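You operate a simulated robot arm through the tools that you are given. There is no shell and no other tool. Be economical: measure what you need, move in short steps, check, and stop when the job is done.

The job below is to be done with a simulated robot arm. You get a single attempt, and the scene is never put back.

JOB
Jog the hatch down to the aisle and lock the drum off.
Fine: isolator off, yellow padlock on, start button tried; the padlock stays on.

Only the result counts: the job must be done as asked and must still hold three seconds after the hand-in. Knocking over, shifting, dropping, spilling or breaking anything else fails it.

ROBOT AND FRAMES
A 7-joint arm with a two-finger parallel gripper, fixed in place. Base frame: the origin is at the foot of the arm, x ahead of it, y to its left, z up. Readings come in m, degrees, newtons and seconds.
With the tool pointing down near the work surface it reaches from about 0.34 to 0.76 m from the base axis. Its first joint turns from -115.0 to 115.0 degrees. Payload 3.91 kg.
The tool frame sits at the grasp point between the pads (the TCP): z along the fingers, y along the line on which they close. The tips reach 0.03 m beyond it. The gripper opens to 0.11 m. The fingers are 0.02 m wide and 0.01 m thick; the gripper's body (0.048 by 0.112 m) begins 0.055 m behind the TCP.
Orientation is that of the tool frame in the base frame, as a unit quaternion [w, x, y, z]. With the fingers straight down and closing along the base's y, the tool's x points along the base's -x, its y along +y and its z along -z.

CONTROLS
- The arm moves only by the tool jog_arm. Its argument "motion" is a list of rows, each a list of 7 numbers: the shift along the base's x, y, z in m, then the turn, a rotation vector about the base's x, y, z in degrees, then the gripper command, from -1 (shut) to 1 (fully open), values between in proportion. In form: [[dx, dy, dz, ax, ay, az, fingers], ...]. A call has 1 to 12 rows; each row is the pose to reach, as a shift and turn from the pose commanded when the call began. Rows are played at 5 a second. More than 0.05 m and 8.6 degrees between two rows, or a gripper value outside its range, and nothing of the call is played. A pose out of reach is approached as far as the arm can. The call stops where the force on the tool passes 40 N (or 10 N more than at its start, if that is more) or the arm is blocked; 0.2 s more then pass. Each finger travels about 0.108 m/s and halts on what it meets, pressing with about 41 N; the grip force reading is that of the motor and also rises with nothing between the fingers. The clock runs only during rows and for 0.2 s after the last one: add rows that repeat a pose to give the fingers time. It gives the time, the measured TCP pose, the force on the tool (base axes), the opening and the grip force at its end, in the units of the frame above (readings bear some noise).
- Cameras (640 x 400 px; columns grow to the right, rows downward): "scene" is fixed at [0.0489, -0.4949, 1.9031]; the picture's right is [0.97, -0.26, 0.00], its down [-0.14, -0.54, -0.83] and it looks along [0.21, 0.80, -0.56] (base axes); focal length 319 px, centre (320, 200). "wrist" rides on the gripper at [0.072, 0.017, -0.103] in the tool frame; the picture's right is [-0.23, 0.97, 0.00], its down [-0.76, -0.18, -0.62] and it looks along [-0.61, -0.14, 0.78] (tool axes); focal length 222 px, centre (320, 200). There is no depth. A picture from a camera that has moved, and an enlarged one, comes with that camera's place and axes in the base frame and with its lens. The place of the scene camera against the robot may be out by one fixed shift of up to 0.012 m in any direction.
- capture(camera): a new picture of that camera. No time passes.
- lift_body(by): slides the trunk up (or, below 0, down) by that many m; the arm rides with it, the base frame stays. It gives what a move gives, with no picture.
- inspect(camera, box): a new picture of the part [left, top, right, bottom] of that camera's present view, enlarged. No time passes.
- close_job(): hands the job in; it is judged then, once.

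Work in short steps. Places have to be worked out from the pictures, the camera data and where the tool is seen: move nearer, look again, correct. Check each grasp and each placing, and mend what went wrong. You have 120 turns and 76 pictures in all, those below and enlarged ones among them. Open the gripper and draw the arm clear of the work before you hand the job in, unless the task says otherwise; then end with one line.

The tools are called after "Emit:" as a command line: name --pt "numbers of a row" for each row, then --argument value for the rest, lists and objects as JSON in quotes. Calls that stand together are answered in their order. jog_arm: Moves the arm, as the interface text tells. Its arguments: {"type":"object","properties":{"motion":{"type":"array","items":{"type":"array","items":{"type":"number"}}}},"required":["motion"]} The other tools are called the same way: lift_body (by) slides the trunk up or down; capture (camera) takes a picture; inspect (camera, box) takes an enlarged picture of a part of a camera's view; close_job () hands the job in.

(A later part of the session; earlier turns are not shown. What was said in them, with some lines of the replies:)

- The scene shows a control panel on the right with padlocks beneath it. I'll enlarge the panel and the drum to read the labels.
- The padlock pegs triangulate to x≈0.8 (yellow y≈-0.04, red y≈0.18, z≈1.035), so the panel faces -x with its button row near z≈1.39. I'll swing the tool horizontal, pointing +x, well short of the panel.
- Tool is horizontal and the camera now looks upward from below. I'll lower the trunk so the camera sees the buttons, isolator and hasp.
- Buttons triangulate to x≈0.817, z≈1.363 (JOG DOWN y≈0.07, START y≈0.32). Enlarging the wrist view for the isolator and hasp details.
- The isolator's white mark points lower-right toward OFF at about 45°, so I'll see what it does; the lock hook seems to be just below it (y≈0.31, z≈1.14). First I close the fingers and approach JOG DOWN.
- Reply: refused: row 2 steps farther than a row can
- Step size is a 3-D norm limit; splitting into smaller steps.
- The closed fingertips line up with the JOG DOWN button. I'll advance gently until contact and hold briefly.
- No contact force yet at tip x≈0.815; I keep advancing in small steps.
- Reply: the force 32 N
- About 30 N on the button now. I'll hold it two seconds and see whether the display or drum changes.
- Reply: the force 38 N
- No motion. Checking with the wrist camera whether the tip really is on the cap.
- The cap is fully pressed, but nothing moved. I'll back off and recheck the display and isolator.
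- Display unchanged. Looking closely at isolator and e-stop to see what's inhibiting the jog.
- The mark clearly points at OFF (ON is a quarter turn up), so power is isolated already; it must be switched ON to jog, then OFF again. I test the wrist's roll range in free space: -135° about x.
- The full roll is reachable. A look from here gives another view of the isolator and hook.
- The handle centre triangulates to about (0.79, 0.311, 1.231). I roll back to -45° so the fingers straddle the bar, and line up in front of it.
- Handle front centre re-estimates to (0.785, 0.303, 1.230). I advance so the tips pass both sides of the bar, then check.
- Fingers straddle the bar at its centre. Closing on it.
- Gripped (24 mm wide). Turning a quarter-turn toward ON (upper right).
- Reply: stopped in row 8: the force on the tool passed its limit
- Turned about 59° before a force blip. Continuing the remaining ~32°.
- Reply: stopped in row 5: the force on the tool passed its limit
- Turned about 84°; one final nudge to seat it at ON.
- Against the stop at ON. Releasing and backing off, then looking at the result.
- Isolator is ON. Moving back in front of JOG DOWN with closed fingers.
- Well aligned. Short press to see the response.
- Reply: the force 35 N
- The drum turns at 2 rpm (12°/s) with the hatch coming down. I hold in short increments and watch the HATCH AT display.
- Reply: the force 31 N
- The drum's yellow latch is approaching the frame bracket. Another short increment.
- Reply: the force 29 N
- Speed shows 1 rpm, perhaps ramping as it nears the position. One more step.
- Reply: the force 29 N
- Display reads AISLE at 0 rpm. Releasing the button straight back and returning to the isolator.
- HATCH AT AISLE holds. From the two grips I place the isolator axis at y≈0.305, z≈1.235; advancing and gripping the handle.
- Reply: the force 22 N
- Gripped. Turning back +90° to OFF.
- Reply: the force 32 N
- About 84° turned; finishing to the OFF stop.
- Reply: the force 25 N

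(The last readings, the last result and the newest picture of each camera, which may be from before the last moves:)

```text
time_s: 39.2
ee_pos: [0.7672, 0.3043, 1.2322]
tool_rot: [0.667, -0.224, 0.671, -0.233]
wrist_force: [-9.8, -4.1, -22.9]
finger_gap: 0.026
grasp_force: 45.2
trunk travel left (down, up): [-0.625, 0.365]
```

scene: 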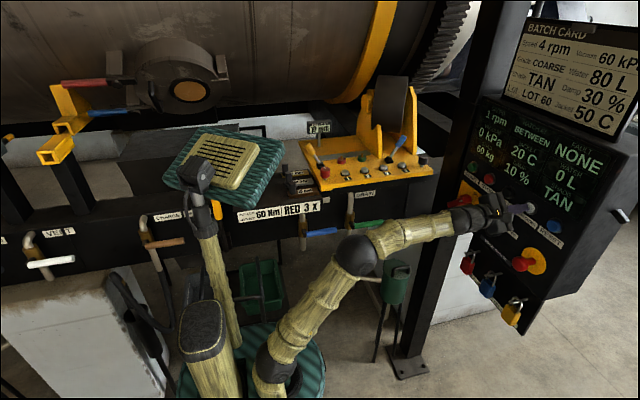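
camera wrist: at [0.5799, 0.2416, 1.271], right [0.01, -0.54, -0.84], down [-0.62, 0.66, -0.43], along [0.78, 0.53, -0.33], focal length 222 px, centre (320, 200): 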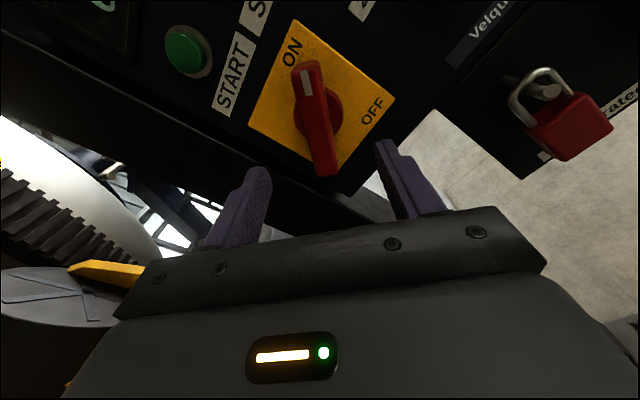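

At the OFF stop. Releasing, backing off, rolling level and checking.

Emit:
jog_arm --pt "0 0 0 -4 0 0 0.3" --pt "0 0 0 -4 0 0 0.3" --pt "0 0 0 -4 0 0 0.3" --pt "-0.04 0 0 -4 0 0 0.3" --pt "-0.08 0 0 -4 0 0 0.3" --pt "-0.12 0 0 4 0 0 0.3" --pt "-0.15 0 0 12 0 0 0" --pt "-0.17 0 0 20 0 0 0" --pt "-0.17 0 0 28 0 0 0" --pt "-0.17 0 0 36.5 0 0 0"

Emit:
capture --camera "wrist"

Emit:
inspect --camera "scene" --box '[430, 80, 590, 250]'

```text
time_s: 41.4
ee_pos: [0.597, 0.3002, 1.2361]
tool_rot: [0.705, -0.002, 0.709, -0.011]
wrist_force: [-1.0, 0.5, -0.9]
finger_gap: 0.0551
grasp_force: 0.0
trunk travel left (down, up): [-0.625, 0.365]
```

```text
34 pictures are left
camera wrist: at [0.4943, 0.3196, 1.1634], right [0.01, 0.98, 0.21], down [-0.62, -0.16, 0.77], along [0.78, -0.14, 0.6], focal length 222 px, centre (320, 200)
```

wrist: 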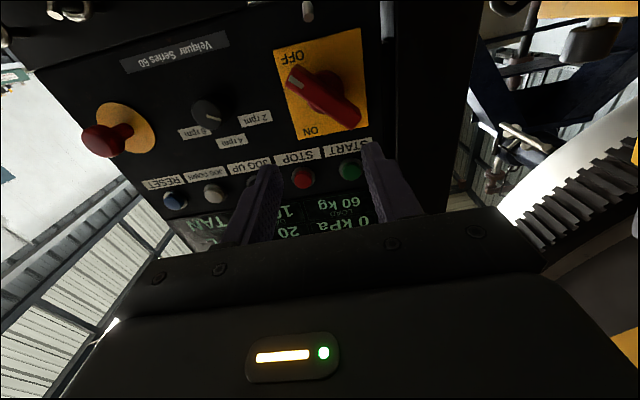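

```text
2.35 times, centred on (510, 165) of scene
camera zoom: at [0.0489, -0.4949, 1.9031], right [0.97, -0.26, 0.0], down [-0.14, -0.54, -0.83], along [0.21, 0.8, -0.56], focal length 750 px, centre (-127, 282)
```

zoom: 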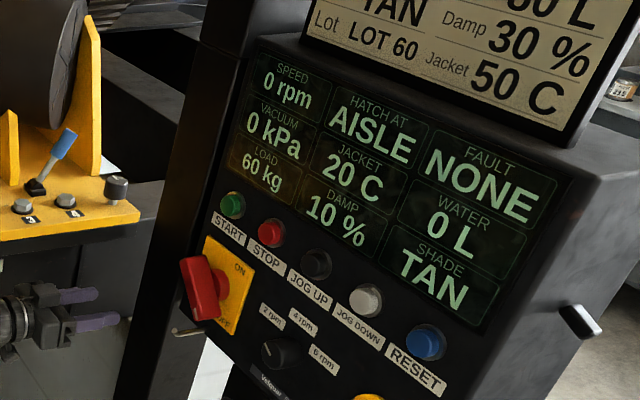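

Isolator at OFF, display still AISLE. Now moving in front of the yellow padlock (≈0.797, -0.042, 1.038) for a close look.

Emit:
jog_arm --pt "0 -0.035 -0.02 0 0 0 0.3" --pt "0 -0.075 -0.04 0 0 0 0.3" --pt "0 -0.115 -0.06 0 0 0 0.3" --pt "0 -0.155 -0.08 0 0 0 0.3" --pt "0 -0.195 -0.1 0 0 0 0.3" --pt "0 -0.235 -0.12 0 0 0 0.3" --pt "0 -0.275 -0.145 0 0 0 0.3" --pt "0 -0.31 -0.175 0 0 0 0.3" --pt "0 -0.34 -0.2 0 0 0 0.3" --pt "0.02 -0.34 -0.2 0 0 0 0.3"

Emit:
capture --camera "wrist"

Emit:
capture --camera "scene"

```text
time_s: 43.6
ee_pos: [0.5966, 0.0667, 1.1145]
tool_rot: [0.705, -0.003, 0.709, -0.012]
wrist_force: [-0.2, 0.8, 0.4]
finger_gap: 0.0714
grasp_force: 0.1
out of reach, approached as far as the arm can: row 7, 8, 9, 10
trunk travel left (down, up): [-0.625, 0.365]
```

```text
32 pictures are left
camera wrist: at [0.4922, 0.0846, 1.042], right [0.01, 0.98, 0.21], down [-0.62, -0.15, 0.77], along [0.78, -0.14, 0.6], focal length 222 px, centre (320, 200)
```

wrist: 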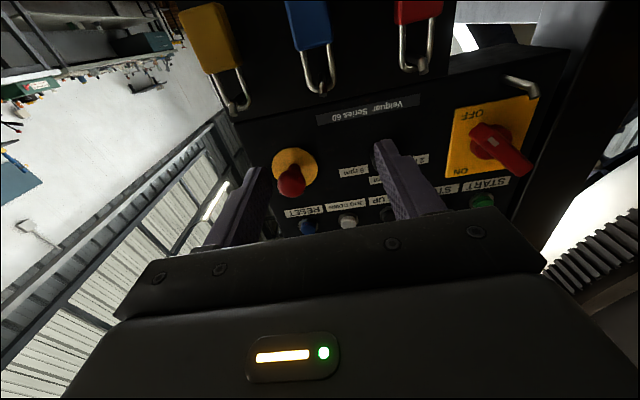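

```text
31 pictures are left
```

scene: 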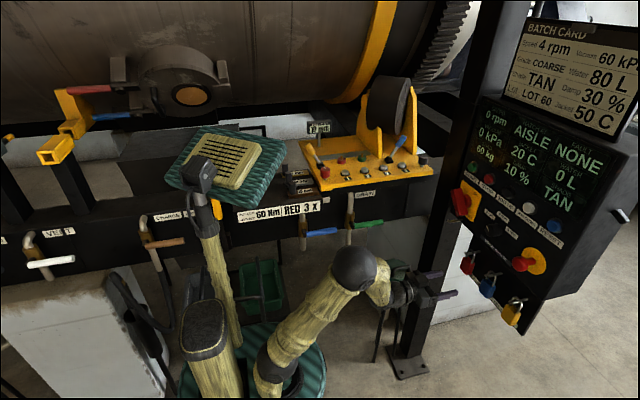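

Out of reach at this trunk height, so I lower the trunk by 0.16.

Emit:
lift_body --by -0.16

Emit:
jog_arm --pt "0 -0.03 0 0 0 0 0.3" --pt "0 -0.065 0.015 0 0 0 0.3" --pt "0 -0.1 0.03 0 0 0 0.3" --pt "0 -0.107 0.04 0 0 0 0.3"

Emit:
capture --camera "wrist"

```text
time_s: 45.5
ee_pos: [0.5957, 0.0653, 0.9555]
tool_rot: [0.705, -0.003, 0.709, -0.012]
wrist_force: [0.5, 0.0, -0.8]
finger_gap: 0.0714
grasp_force: 0.1
trunk travel left (down, up): [-0.465, 0.525]
```

```text
time_s: 46.5
ee_pos: [0.5943, -0.0403, 0.992]
tool_rot: [0.705, -0.002, 0.709, -0.012]
wrist_force: [-0.5, 0.5, 0.5]
finger_gap: 0.0715
grasp_force: 0.1
out of reach, approached as far as the arm can: row 1
trunk travel left (down, up): [-0.465, 0.525]
```

```text
30 pictures are left
camera wrist: at [0.4915, -0.0216, 0.9199], right [0.01, 0.98, 0.21], down [-0.62, -0.15, 0.77], along [0.78, -0.14, 0.61], focal length 222 px, centre (320, 200)
```

wrist: 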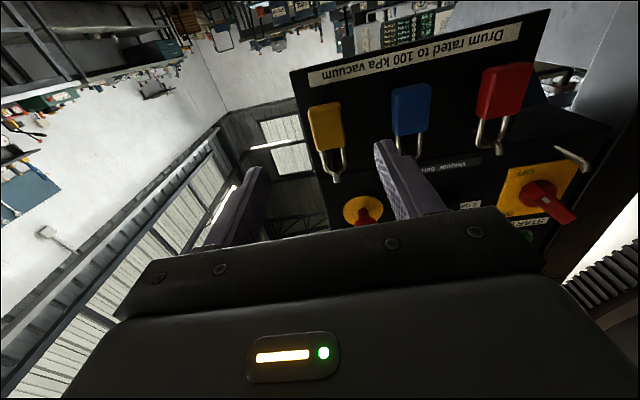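

Padlock centre reads (≈0.79, -0.040, 1.030). Zooming to see its body, shackle and peg.

Emit:
inspect --camera "wrist" --box '[280, 60, 440, 200]'

Emit:
inspect --camera "scene" --box '[470, 260, 570, 340]'

```text
2.86 times, centred on (360, 130) of wrist
camera zoom: at [0.4915, -0.0216, 0.9199], right [0.01, 0.98, 0.21], down [-0.62, -0.15, 0.77], along [0.78, -0.14, 0.61], focal length 635 px, centre (206, 400)
```

zoom: 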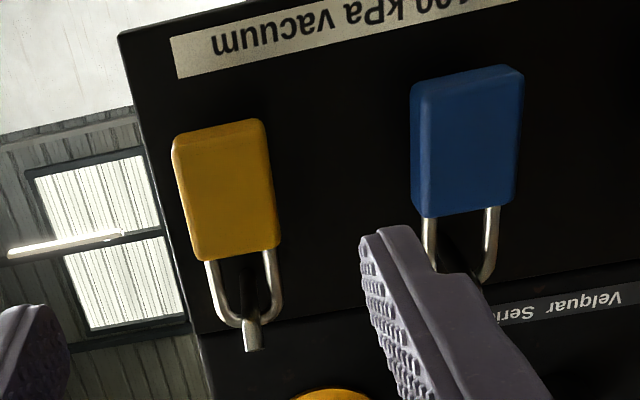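

```text
5.00 times, centred on (520, 300) of scene
camera zoom: at [0.0489, -0.4949, 1.9031], right [0.97, -0.26, 0.0], down [-0.14, -0.54, -0.83], along [0.21, 0.8, -0.56], focal length 1595 px, centre (-680, -300)
```

zoom: 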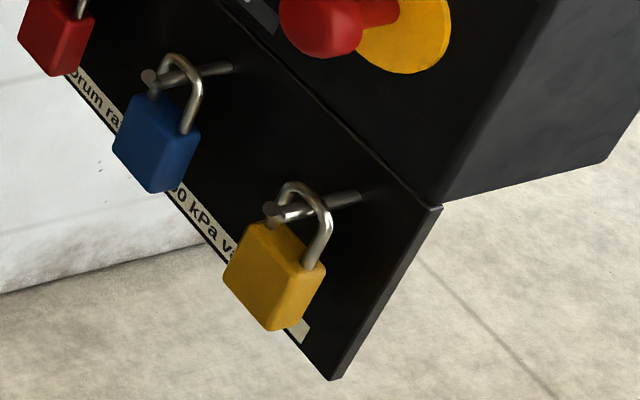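

Body ≈43 mm wide, z 1.003–1.058, front at x≈0.78; the peg (y≈-0.039, z≈1.09–1.10) runs from the plate at x≈0.83 to 0.765. I go in with the open fingers either side of the body, stopping at TCP x≈0.775.

Emit:
jog_arm --pt "0.0 0.001 0.02 1 0 0.8 0.3" --pt "0.03 0.001 0.038 1 0 0.8 0.3" --pt "0.07 0.001 0.038 1 0 0.8 0.3" --pt "0.11 0.001 0.038 1 0 0.8 0.3"

Emit:
capture --camera "wrist"

```text
time_s: 47.5
ee_pos: [0.7076, -0.039, 1.0274]
tool_rot: [0.705, -0.002, 0.709, -0.001]
wrist_force: [0.1, 0.3, 0.2]
finger_gap: 0.0714
grasp_force: 0.2
trunk travel left (down, up): [-0.465, 0.525]
```

```text
27 pictures are left
camera wrist: at [0.6029, -0.0211, 0.9562], right [0.0, 0.97, 0.22], down [-0.62, -0.18, 0.77], along [0.79, -0.14, 0.6], focal length 222 px, centre (320, 200)
```

wrist: 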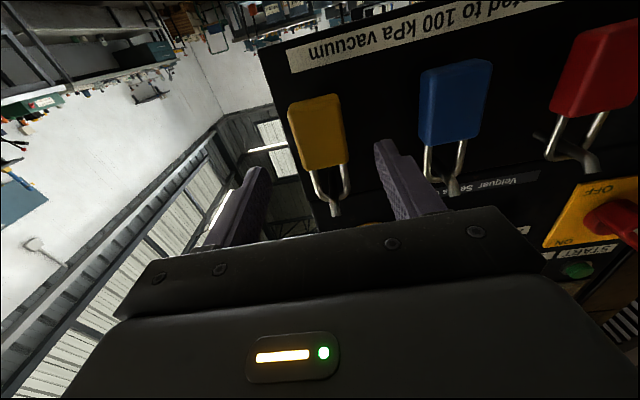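

Lined up (body y≈-0.038). Advancing to straddle the body.

Emit:
jog_arm --pt "0.03 0.001 0 0 0 0 0.3" --pt "0.05 0.001 0 0 0 0 0.3" --pt "0.067 0.001 0 0 0 0 0.3"

Emit:
capture --camera "wrist"

Emit:
inspect --camera "scene" --box '[450, 250, 560, 340]'

```text
time_s: 48.2
ee_pos: [0.7731, -0.042, 1.0294]
tool_rot: [0.705, -0.002, 0.709, 0.0]
wrist_force: [-0.1, 0.5, 0.7]
finger_gap: 0.0714
grasp_force: 0.1
trunk travel left (down, up): [-0.465, 0.525]
```

```text
26 pictures are left
camera wrist: at [0.6697, -0.0234, 0.9577], right [0.0, 0.97, 0.22], down [-0.62, -0.18, 0.77], along [0.79, -0.14, 0.6], focal length 222 px, centre (320, 200)
```

wrist: 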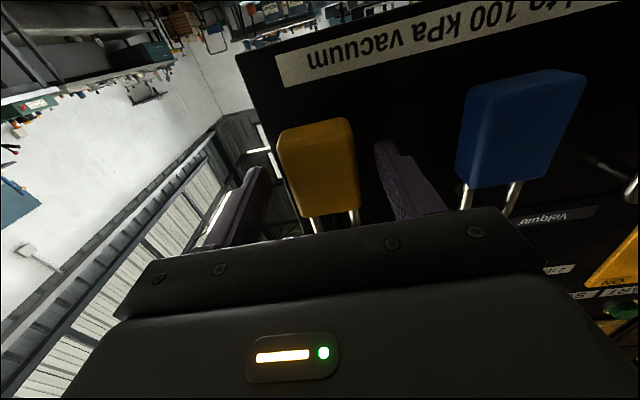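

```text
4.44 times, centred on (505, 295) of scene
camera zoom: at [0.0489, -0.4949, 1.9031], right [0.97, -0.26, 0.0], down [-0.14, -0.54, -0.83], along [0.21, 0.8, -0.56], focal length 1417 px, centre (-502, -222)
```

zoom: 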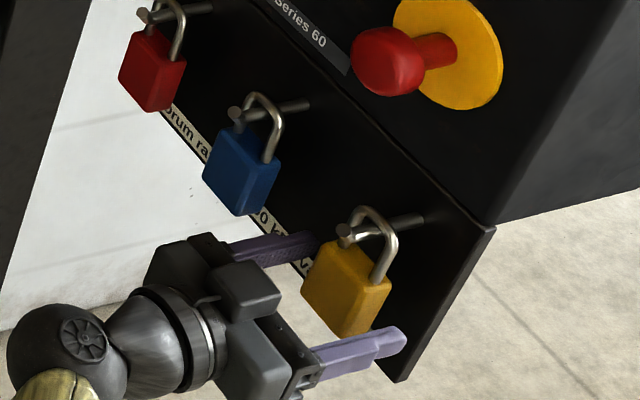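

Padlock body is centred between the fingers. Closing.

Emit:
jog_arm --pt "0 0 0 0 0 0 0" --pt "0 0 0 0 0 0 -0.5" --pt "0 0 0 0 0 0 -0.8" --pt "0 0 0 0 0 0 -1"

Emit:
inspect --camera "scene" --box '[450, 250, 560, 340]'

```text
time_s: 49.2
ee_pos: [0.7728, -0.042, 1.0299]
tool_rot: [0.705, -0.002, 0.709, 0.0]
wrist_force: [0.6, -0.3, 0.1]
finger_gap: 0.0431
grasp_force: 40.9
trunk travel left (down, up): [-0.465, 0.525]
```

```text
4.44 times, centred on (505, 295) of scene
camera zoom: at [0.0489, -0.4949, 1.9031], right [0.97, -0.26, 0.0], down [-0.14, -0.54, -0.83], along [0.21, 0.8, -0.56], focal length 1417 px, centre (-502, -222)
```

zoom: 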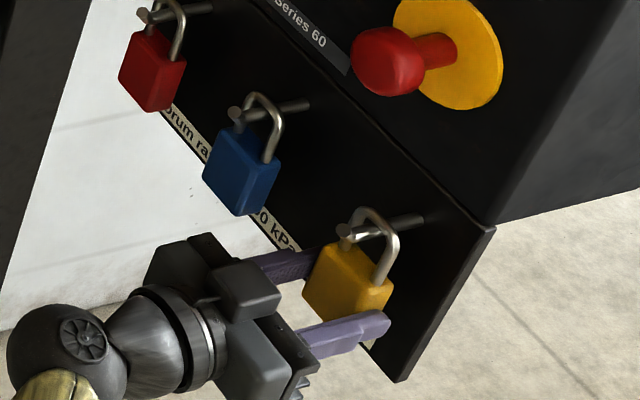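

Gripped (43 mm). Lifting 16 mm so the peg sits mid-shackle, then a check before pulling out.

Emit:
jog_arm --pt "0 0 0.005 0 0 0 -1" --pt "0 0 0.01 0 0 0 -1" --pt "0 0 0.016 0 0 0 -1" --pt "0 0 0.016 0 0 0 -1"

Emit:
inspect --camera "scene" --box '[480, 260, 550, 330]'

```text
time_s: 50.2
ee_pos: [0.7742, -0.0388, 1.0467]
tool_rot: [0.704, -0.002, 0.71, -0.001]
wrist_force: [-0.1, -0.4, -0.9]
finger_gap: 0.0432
grasp_force: 40.8
trunk travel left (down, up): [-0.465, 0.525]
```

```text
5.71 times, centred on (515, 295) of scene
camera zoom: at [0.0489, -0.4949, 1.9031], right [0.97, -0.26, 0.0], down [-0.14, -0.54, -0.83], along [0.21, 0.8, -0.56], focal length 1822 px, centre (-794, -343)
```

zoom: 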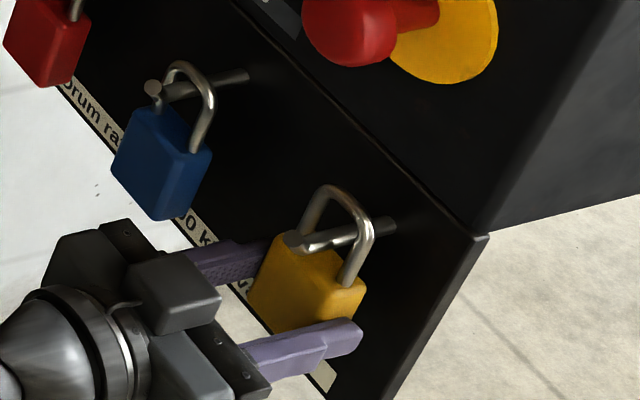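

The shackle is clear of the peg top. Pulling straight out along -x.

Emit:
jog_arm --pt "-0.015 0 0 0 0 0 -1" --pt "-0.03 0 0 0 0 0 -1" --pt "-0.045 0 0 0 0 0 -1" --pt "-0.065 0 0 0 0 0 -1" --pt "-0.09 0 0 0 0 0 -1" --pt "-0.13 0 0 0 0 0 -1"

Emit:
capture --camera "wrist"

Emit:
inspect --camera "scene" --box '[400, 170, 580, 340]'

```text
time_s: 51.6
ee_pos: [0.6425, -0.0392, 1.0489]
tool_rot: [0.704, -0.001, 0.71, -0.001]
wrist_force: [-0.2, -0.5, -1.2]
finger_gap: 0.0433
grasp_force: 40.8
trunk travel left (down, up): [-0.465, 0.525]
```

```text
22 pictures are left
camera wrist: at [0.5385, -0.0209, 0.9771], right [0.0, 0.97, 0.23], down [-0.62, -0.18, 0.77], along [0.79, -0.14, 0.6], focal length 222 px, centre (320, 200)
```

wrist: 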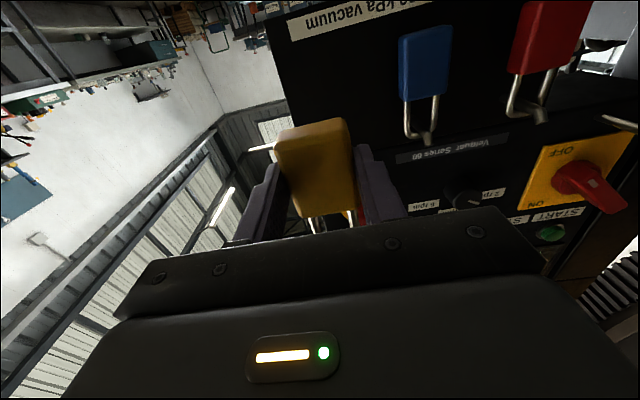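

```text
2.35 times, centred on (490, 255) of scene
camera zoom: at [0.0489, -0.4949, 1.9031], right [0.97, -0.26, 0.0], down [-0.14, -0.54, -0.83], along [0.21, 0.8, -0.56], focal length 750 px, centre (-80, 71)
```

zoom: 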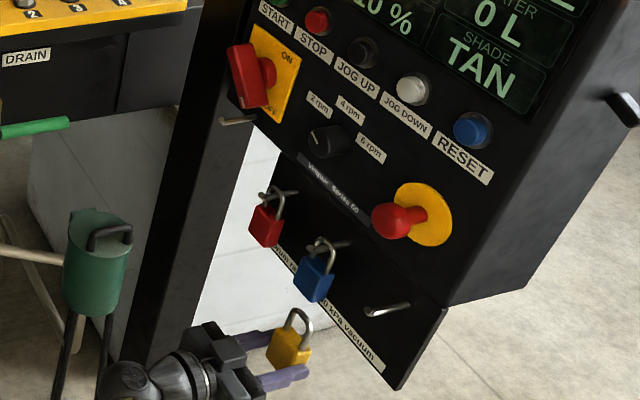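

Padlock free and held. By comparing peg and hook in both views, the hook is +0.347 m in y and +0.047 m in z from the peg. Carrying it over at a safe x.

Emit:
jog_arm --pt "-0.02 0.035 0.01 0 0 0 -1" --pt "-0.02 0.075 0.02 0 0 0 -1" --pt "-0.02 0.115 0.03 0 0 0 -1" --pt "-0.02 0.155 0.04 0 0 0 -1" --pt "-0.02 0.195 0.045 0 0 0 -1" --pt "-0.02 0.235 0.045 0 0 0 -1" --pt "-0.02 0.275 0.045 0 0 0 -1" --pt "-0.02 0.315 0.045 0 0 0 -1" --pt "-0.02 0.346 0.045 0 0 0 -1" --pt "-0.02 0.346 0.045 0 0 0 -1"

Emit:
capture --camera "wrist"

Emit:
inspect --camera "scene" --box '[380, 170, 520, 270]'

```text
time_s: 53.9
ee_pos: [0.6214, 0.3077, 1.0945]
tool_rot: [0.705, -0.002, 0.71, -0.001]
wrist_force: [0.7, -0.3, -1.2]
finger_gap: 0.0433
grasp_force: 41.2
trunk travel left (down, up): [-0.465, 0.525]
```

```text
20 pictures are left
camera wrist: at [0.5179, 0.3275, 1.0239], right [0.0, 0.97, 0.22], down [-0.62, -0.18, 0.77], along [0.79, -0.14, 0.6], focal length 222 px, centre (320, 200)
```

wrist: 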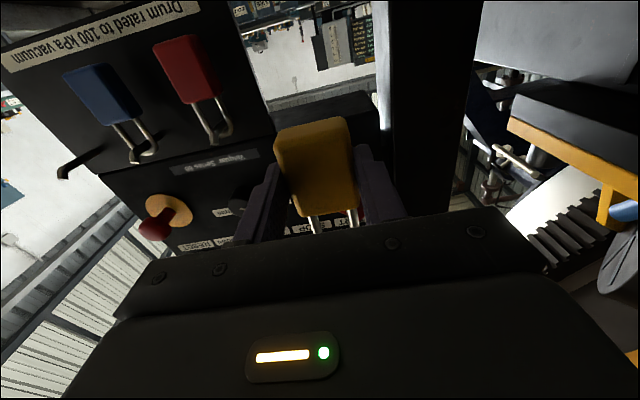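

```text
4.00 times, centred on (450, 220) of scene
camera zoom: at [0.0489, -0.4949, 1.9031], right [0.97, -0.26, 0.0], down [-0.14, -0.54, -0.83], along [0.21, 0.8, -0.56], focal length 1276 px, centre (-200, 120)
```

zoom: 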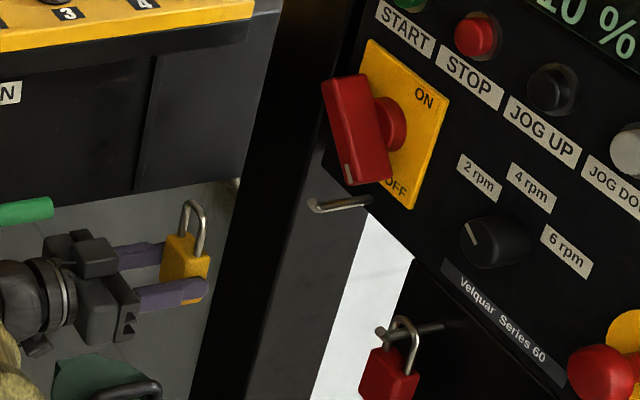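

Now approaching to just short of the hook tip (TCP x≈0.73) for an alignment check.

Emit:
jog_arm --pt "0.035 0 0 0 0 0 -1" --pt "0.07 0 0 0 0 0 -1" --pt "0.095 0 0 0 0 0 -1" --pt "0.11 0 0 0 0 0 -1" --pt "0.11 0 0 0 0 0 -1"

Emit:
inspect --camera "scene" --box '[420, 180, 490, 250]'

```text
time_s: 55.0
ee_pos: [0.7337, 0.307, 1.0944]
tool_rot: [0.705, -0.002, 0.709, 0.0]
wrist_force: [0.5, 0.2, -1.7]
finger_gap: 0.0432
grasp_force: 41.1
trunk travel left (down, up): [-0.465, 0.525]
```

```text
5.71 times, centred on (455, 215) of scene
camera zoom: at [0.0489, -0.4949, 1.9031], right [0.97, -0.26, 0.0], down [-0.14, -0.54, -0.83], along [0.21, 0.8, -0.56], focal length 1822 px, centre (-451, 114)
```

zoom: 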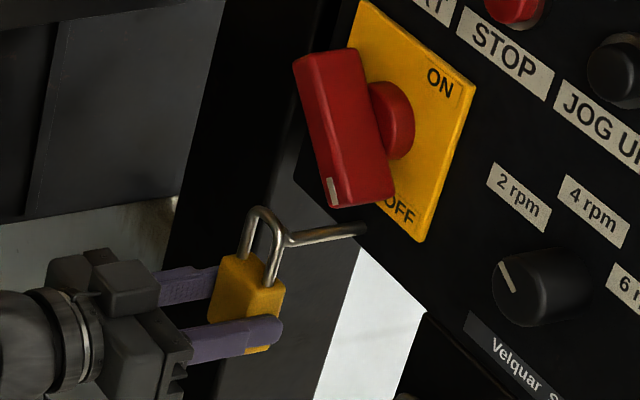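

The hook's line passes through the centre of the shackle opening. Sliding it on slowly.

Emit:
jog_arm --pt "0.01 0 0 0 0 0 -1" --pt "0.02 0 0 0 0 0 -1" --pt "0.03 0 0 0 0 0 -1" --pt "0.04 0 0 0 0 0 -1" --pt "0.046 0 0 0 0 0 -1"

Emit:
inspect --camera "scene" --box '[430, 180, 500, 250]'

```text
time_s: 56.2
ee_pos: [0.7775, 0.3075, 1.0943]
tool_rot: [0.705, -0.003, 0.709, 0.0]
wrist_force: [1.0, -0.4, -1.5]
finger_gap: 0.0433
grasp_force: 41.2
trunk travel left (down, up): [-0.465, 0.525]
```

```text
5.71 times, centred on (465, 215) of scene
camera zoom: at [0.0489, -0.4949, 1.9031], right [0.97, -0.26, 0.0], down [-0.14, -0.54, -0.83], along [0.21, 0.8, -0.56], focal length 1822 px, centre (-509, 114)
```

zoom: 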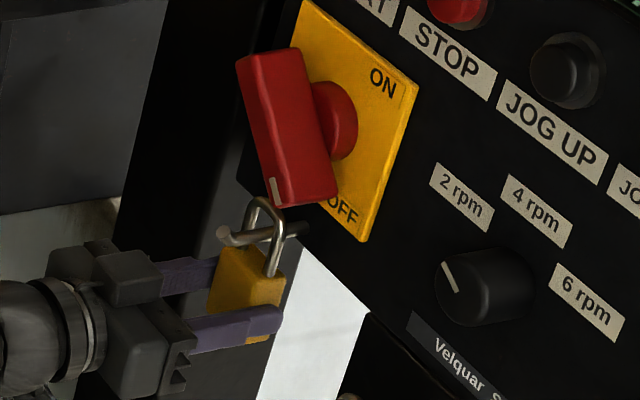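

The hook tip protrudes through the shackle. Lowering to seat it on the hook.

Emit:
jog_arm --pt "0 0 -0.004 0 0 0 -1" --pt "0 0 -0.008 0 0 0 -1" --pt "0 0 -0.012 0 0 0 -1" --pt "0 0 -0.015 0 0 0 -1" --pt "0 0 -0.015 0 0 0 -1"

Emit:
inspect --camera "scene" --box '[430, 180, 500, 250]'

```text
time_s: 57.5
ee_pos: [0.7775, 0.3048, 1.0816]
tool_rot: [0.707, -0.002, 0.707, 0.001]
wrist_force: [5.6, 1.2, 14.7]
finger_gap: 0.0433
grasp_force: 41.4
trunk travel left (down, up): [-0.465, 0.525]
```

```text
5.71 times, centred on (465, 215) of scene
camera zoom: at [0.0489, -0.4949, 1.9031], right [0.97, -0.26, 0.0], down [-0.14, -0.54, -0.83], along [0.21, 0.8, -0.56], focal length 1822 px, centre (-509, 114)
```

zoom: 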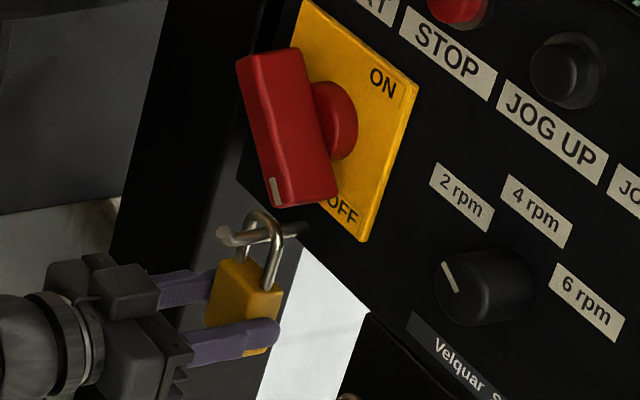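

It rests on the hook (15 N up). Relieving slightly, then opening and backing out.

Emit:
jog_arm --pt "0 0 0.002 0 0 0 -1" --pt "0 0 0.002 0 0 0 -0.1" --pt "0 0 0.002 0 0 0 0.1" --pt "0 0 0.002 0 0 0 0.3" --pt "0 0 0.002 0 0 0 0.3" --pt "0 0 0.002 0 0 0 0.3" --pt "-0.02 0 0.002 0 0 0 0.3" --pt "-0.05 0 0.002 0 0 0 0.3" --pt "-0.09 0 0.002 0 0 0 0.3" --pt "-0.13 0 0.002 0 0 0 0.3"

Emit:
inspect --camera "scene" --box '[410, 100, 570, 260]'

Emit:
capture --camera "wrist"

```text
time_s: 59.6
ee_pos: [0.6476, 0.3081, 1.0805]
tool_rot: [0.705, -0.001, 0.709, -0.001]
wrist_force: [1.0, -1.1, 0.9]
finger_gap: 0.0717
grasp_force: 0.1
trunk travel left (down, up): [-0.465, 0.525]
```

```text
2.50 times, centred on (490, 180) of scene
camera zoom: at [0.0489, -0.4949, 1.9031], right [0.97, -0.26, 0.0], down [-0.14, -0.54, -0.83], along [0.21, 0.8, -0.56], focal length 797 px, centre (-105, 250)
```

zoom: 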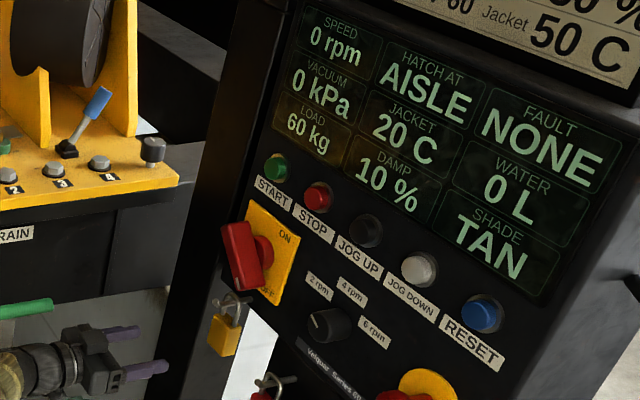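

```text
14 pictures are left
camera wrist: at [0.5433, 0.3264, 1.0087], right [0.0, 0.97, 0.22], down [-0.62, -0.18, 0.77], along [0.79, -0.14, 0.6], focal length 222 px, centre (320, 200)
```

wrist: 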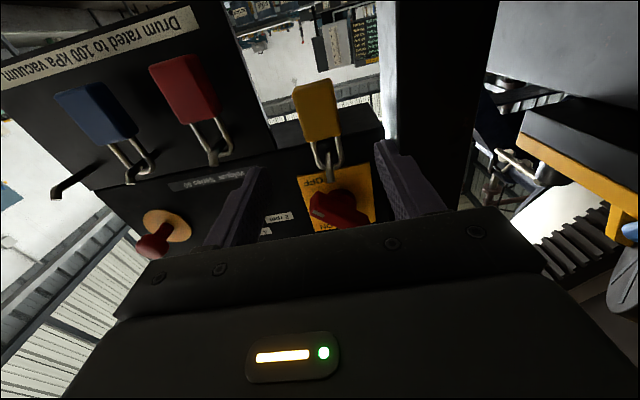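

The padlock hangs securely on the hook with the isolator OFF. Now raising the trunk and lining up with START (y≈0.322, z≈1.363).

Emit:
lift_body --by 0.16

Emit:
jog_arm --pt "0 0.004 0.04 0 0 0 -1" --pt "0 0.008 0.08 0 0 0 -1" --pt "0 0.014 0.122 0 0 0 -1" --pt "0.04 0.014 0.122 0 0 0 -1" --pt "0.08 0.014 0.122 0 0 0 -1" --pt "0.08 0.014 0.122 0 0 0 -1"

Emit:
capture --camera "wrist"

```text
time_s: 61.5
ee_pos: [0.6494, 0.3086, 1.2405]
tool_rot: [0.705, -0.001, 0.709, -0.001]
wrist_force: [0.0, 0.5, -0.4]
finger_gap: 0.0716
grasp_force: 0.0
trunk travel left (down, up): [-0.625, 0.365]
```

```text
time_s: 62.9
ee_pos: [0.731, 0.32, 1.3636]
tool_rot: [0.706, -0.001, 0.708, -0.001]
wrist_force: [-0.3, -0.3, -0.2]
finger_gap: 0.0
grasp_force: 37.4
trunk travel left (down, up): [-0.625, 0.365]
```

```text
13 pictures are left
camera wrist: at [0.6269, 0.3394, 1.2909], right [0.0, 0.97, 0.22], down [-0.62, -0.18, 0.76], along [0.78, -0.14, 0.6], focal length 222 px, centre (320, 200)
```

wrist: 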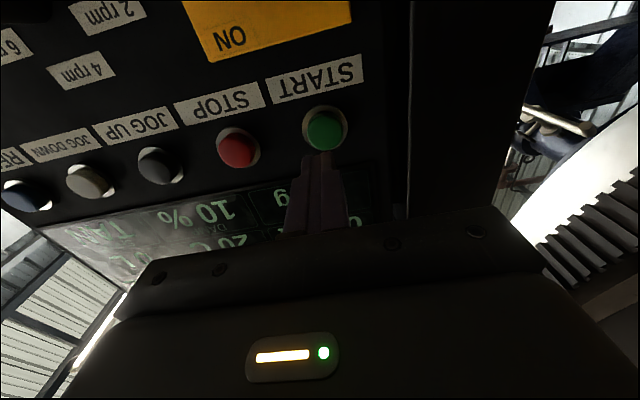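

START needs +5 mm in y. Pressing it.

Emit:
jog_arm --pt "0.02 0.005 0 0 0 0 -1" --pt "0.04 0.005 0 0 0 0 -1" --pt "0.05 0.005 0 0 0 0 -1" --pt "0.056 0.005 0 0 0 0 -1" --pt "0.061 0.005 0 0 0 0 -1" --pt "0.066 0.005 0 0 0 0 -1" --pt "0.066 0.005 0 0 0 0 -1" --pt "0.066 0.005 0 0 0 0 -1"

Emit:
inspect --camera "scene" --box '[410, 100, 570, 260]'

Emit:
inspect --camera "wrist" --box '[240, 60, 420, 200]'

```text
time_s: 64.7
ee_pos: [0.7889, 0.328, 1.3645]
tool_rot: [0.705, -0.002, 0.709, 0.0]
wrist_force: [-22.7, -2.1, -8.5]
finger_gap: 0.0001
grasp_force: 37.0
trunk travel left (down, up): [-0.625, 0.365]
```

```text
2.50 times, centred on (490, 180) of scene
camera zoom: at [0.0489, -0.4949, 1.9031], right [0.97, -0.26, 0.0], down [-0.14, -0.54, -0.83], along [0.21, 0.8, -0.56], focal length 797 px, centre (-105, 250)
```

zoom: 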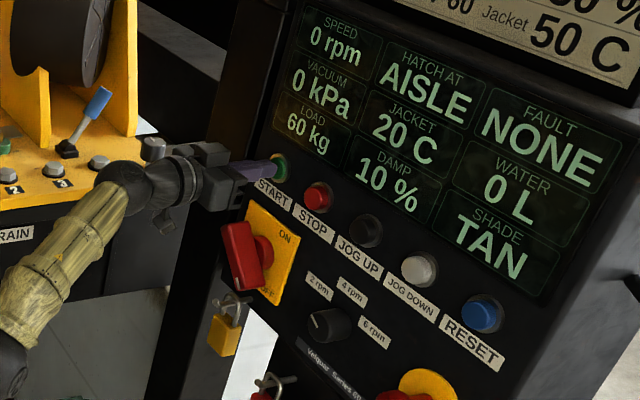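

```text
2.86 times, centred on (330, 130) of wrist
camera zoom: at [0.686, 0.3462, 1.293], right [0.0, 0.97, 0.22], down [-0.62, -0.18, 0.76], along [0.78, -0.14, 0.6], focal length 635 px, centre (291, 400)
```

zoom: 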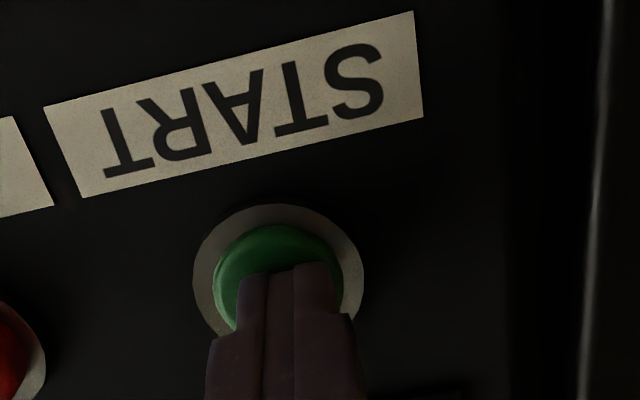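

START is pressed and the drum stays at 0 rpm. I press slightly harder to be sure of full travel, then retreat.

Emit:
jog_arm --pt "0.003 0 0 0 0 0 -1" --pt "0.003 0 0 0 0 0 -1"

Emit:
jog_arm --pt "-0.03 0 0 0 0 0 -1" --pt "-0.07 0 0 0 0 0 -1" --pt "-0.11 0 0 0 0 0 -1" --pt "-0.15 0 0 0 0 0 -1" --pt "-0.19 -0.01 0 0 0 0 -0.4" --pt "-0.23 -0.04 0 0 0 0 0.3" --pt "-0.26 -0.08 0 0 0 0 1" --pt "-0.28 -0.12 0 0 0 0 1" --pt "-0.3 -0.16 0 0 0 0 1" --pt "-0.3 -0.16 0 0 0 0 1"

Emit:
capture --camera "scene"

Emit:
inspect --camera "scene" --box '[410, 100, 570, 260]'

```text
time_s: 65.1
ee_pos: [0.7903, 0.3282, 1.3654]
tool_rot: [0.705, -0.001, 0.709, 0.0]
wrist_force: [-33.4, -6.7, -10.6]
finger_gap: 0.0
grasp_force: 37.8
trunk travel left (down, up): [-0.625, 0.365]
stopped in row 2: the force on the tool passed its limit (the readings are from after the stop); the commanded pose is now the measured one
```

```text
time_s: 67.3
ee_pos: [0.4966, 0.1666, 1.363]
tool_rot: [0.705, -0.001, 0.709, -0.001]
wrist_force: [0.8, 0.0, -0.8]
finger_gap: 0.1099
grasp_force: 0.1
trunk travel left (down, up): [-0.625, 0.365]
```

```text
10 pictures are left
```

scene: 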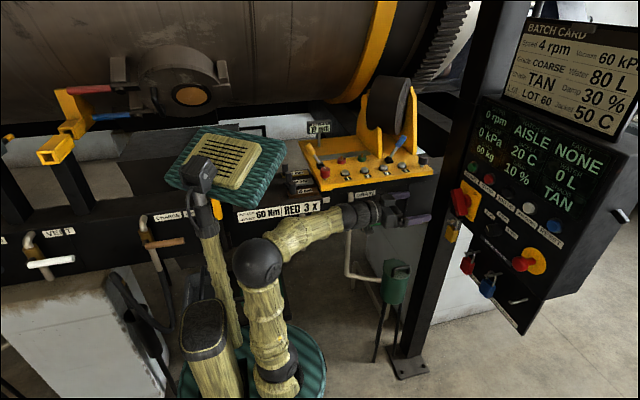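

```text
2.50 times, centred on (490, 180) of scene
camera zoom: at [0.0489, -0.4949, 1.9031], right [0.97, -0.26, 0.0], down [-0.14, -0.54, -0.83], along [0.21, 0.8, -0.56], focal length 797 px, centre (-105, 250)
```

zoom: 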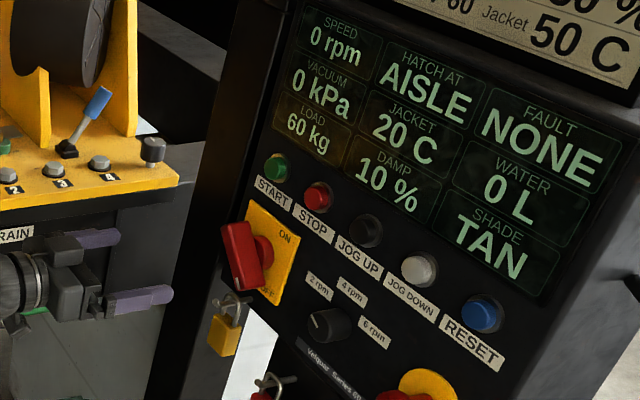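

Hatch at AISLE, 0 rpm, isolator OFF, yellow padlock on the hook, START tried without effect, arm clear and gripper open. Handing in.

Emit:
close_job

```text
The job is handed in.
```

The hatch is at the aisle, the isolator is off with the yellow padlock on it, and START was pressed with no movement from the drum. The isolator was already off when I started, so I switched it on to jog the hatch down and then off again.
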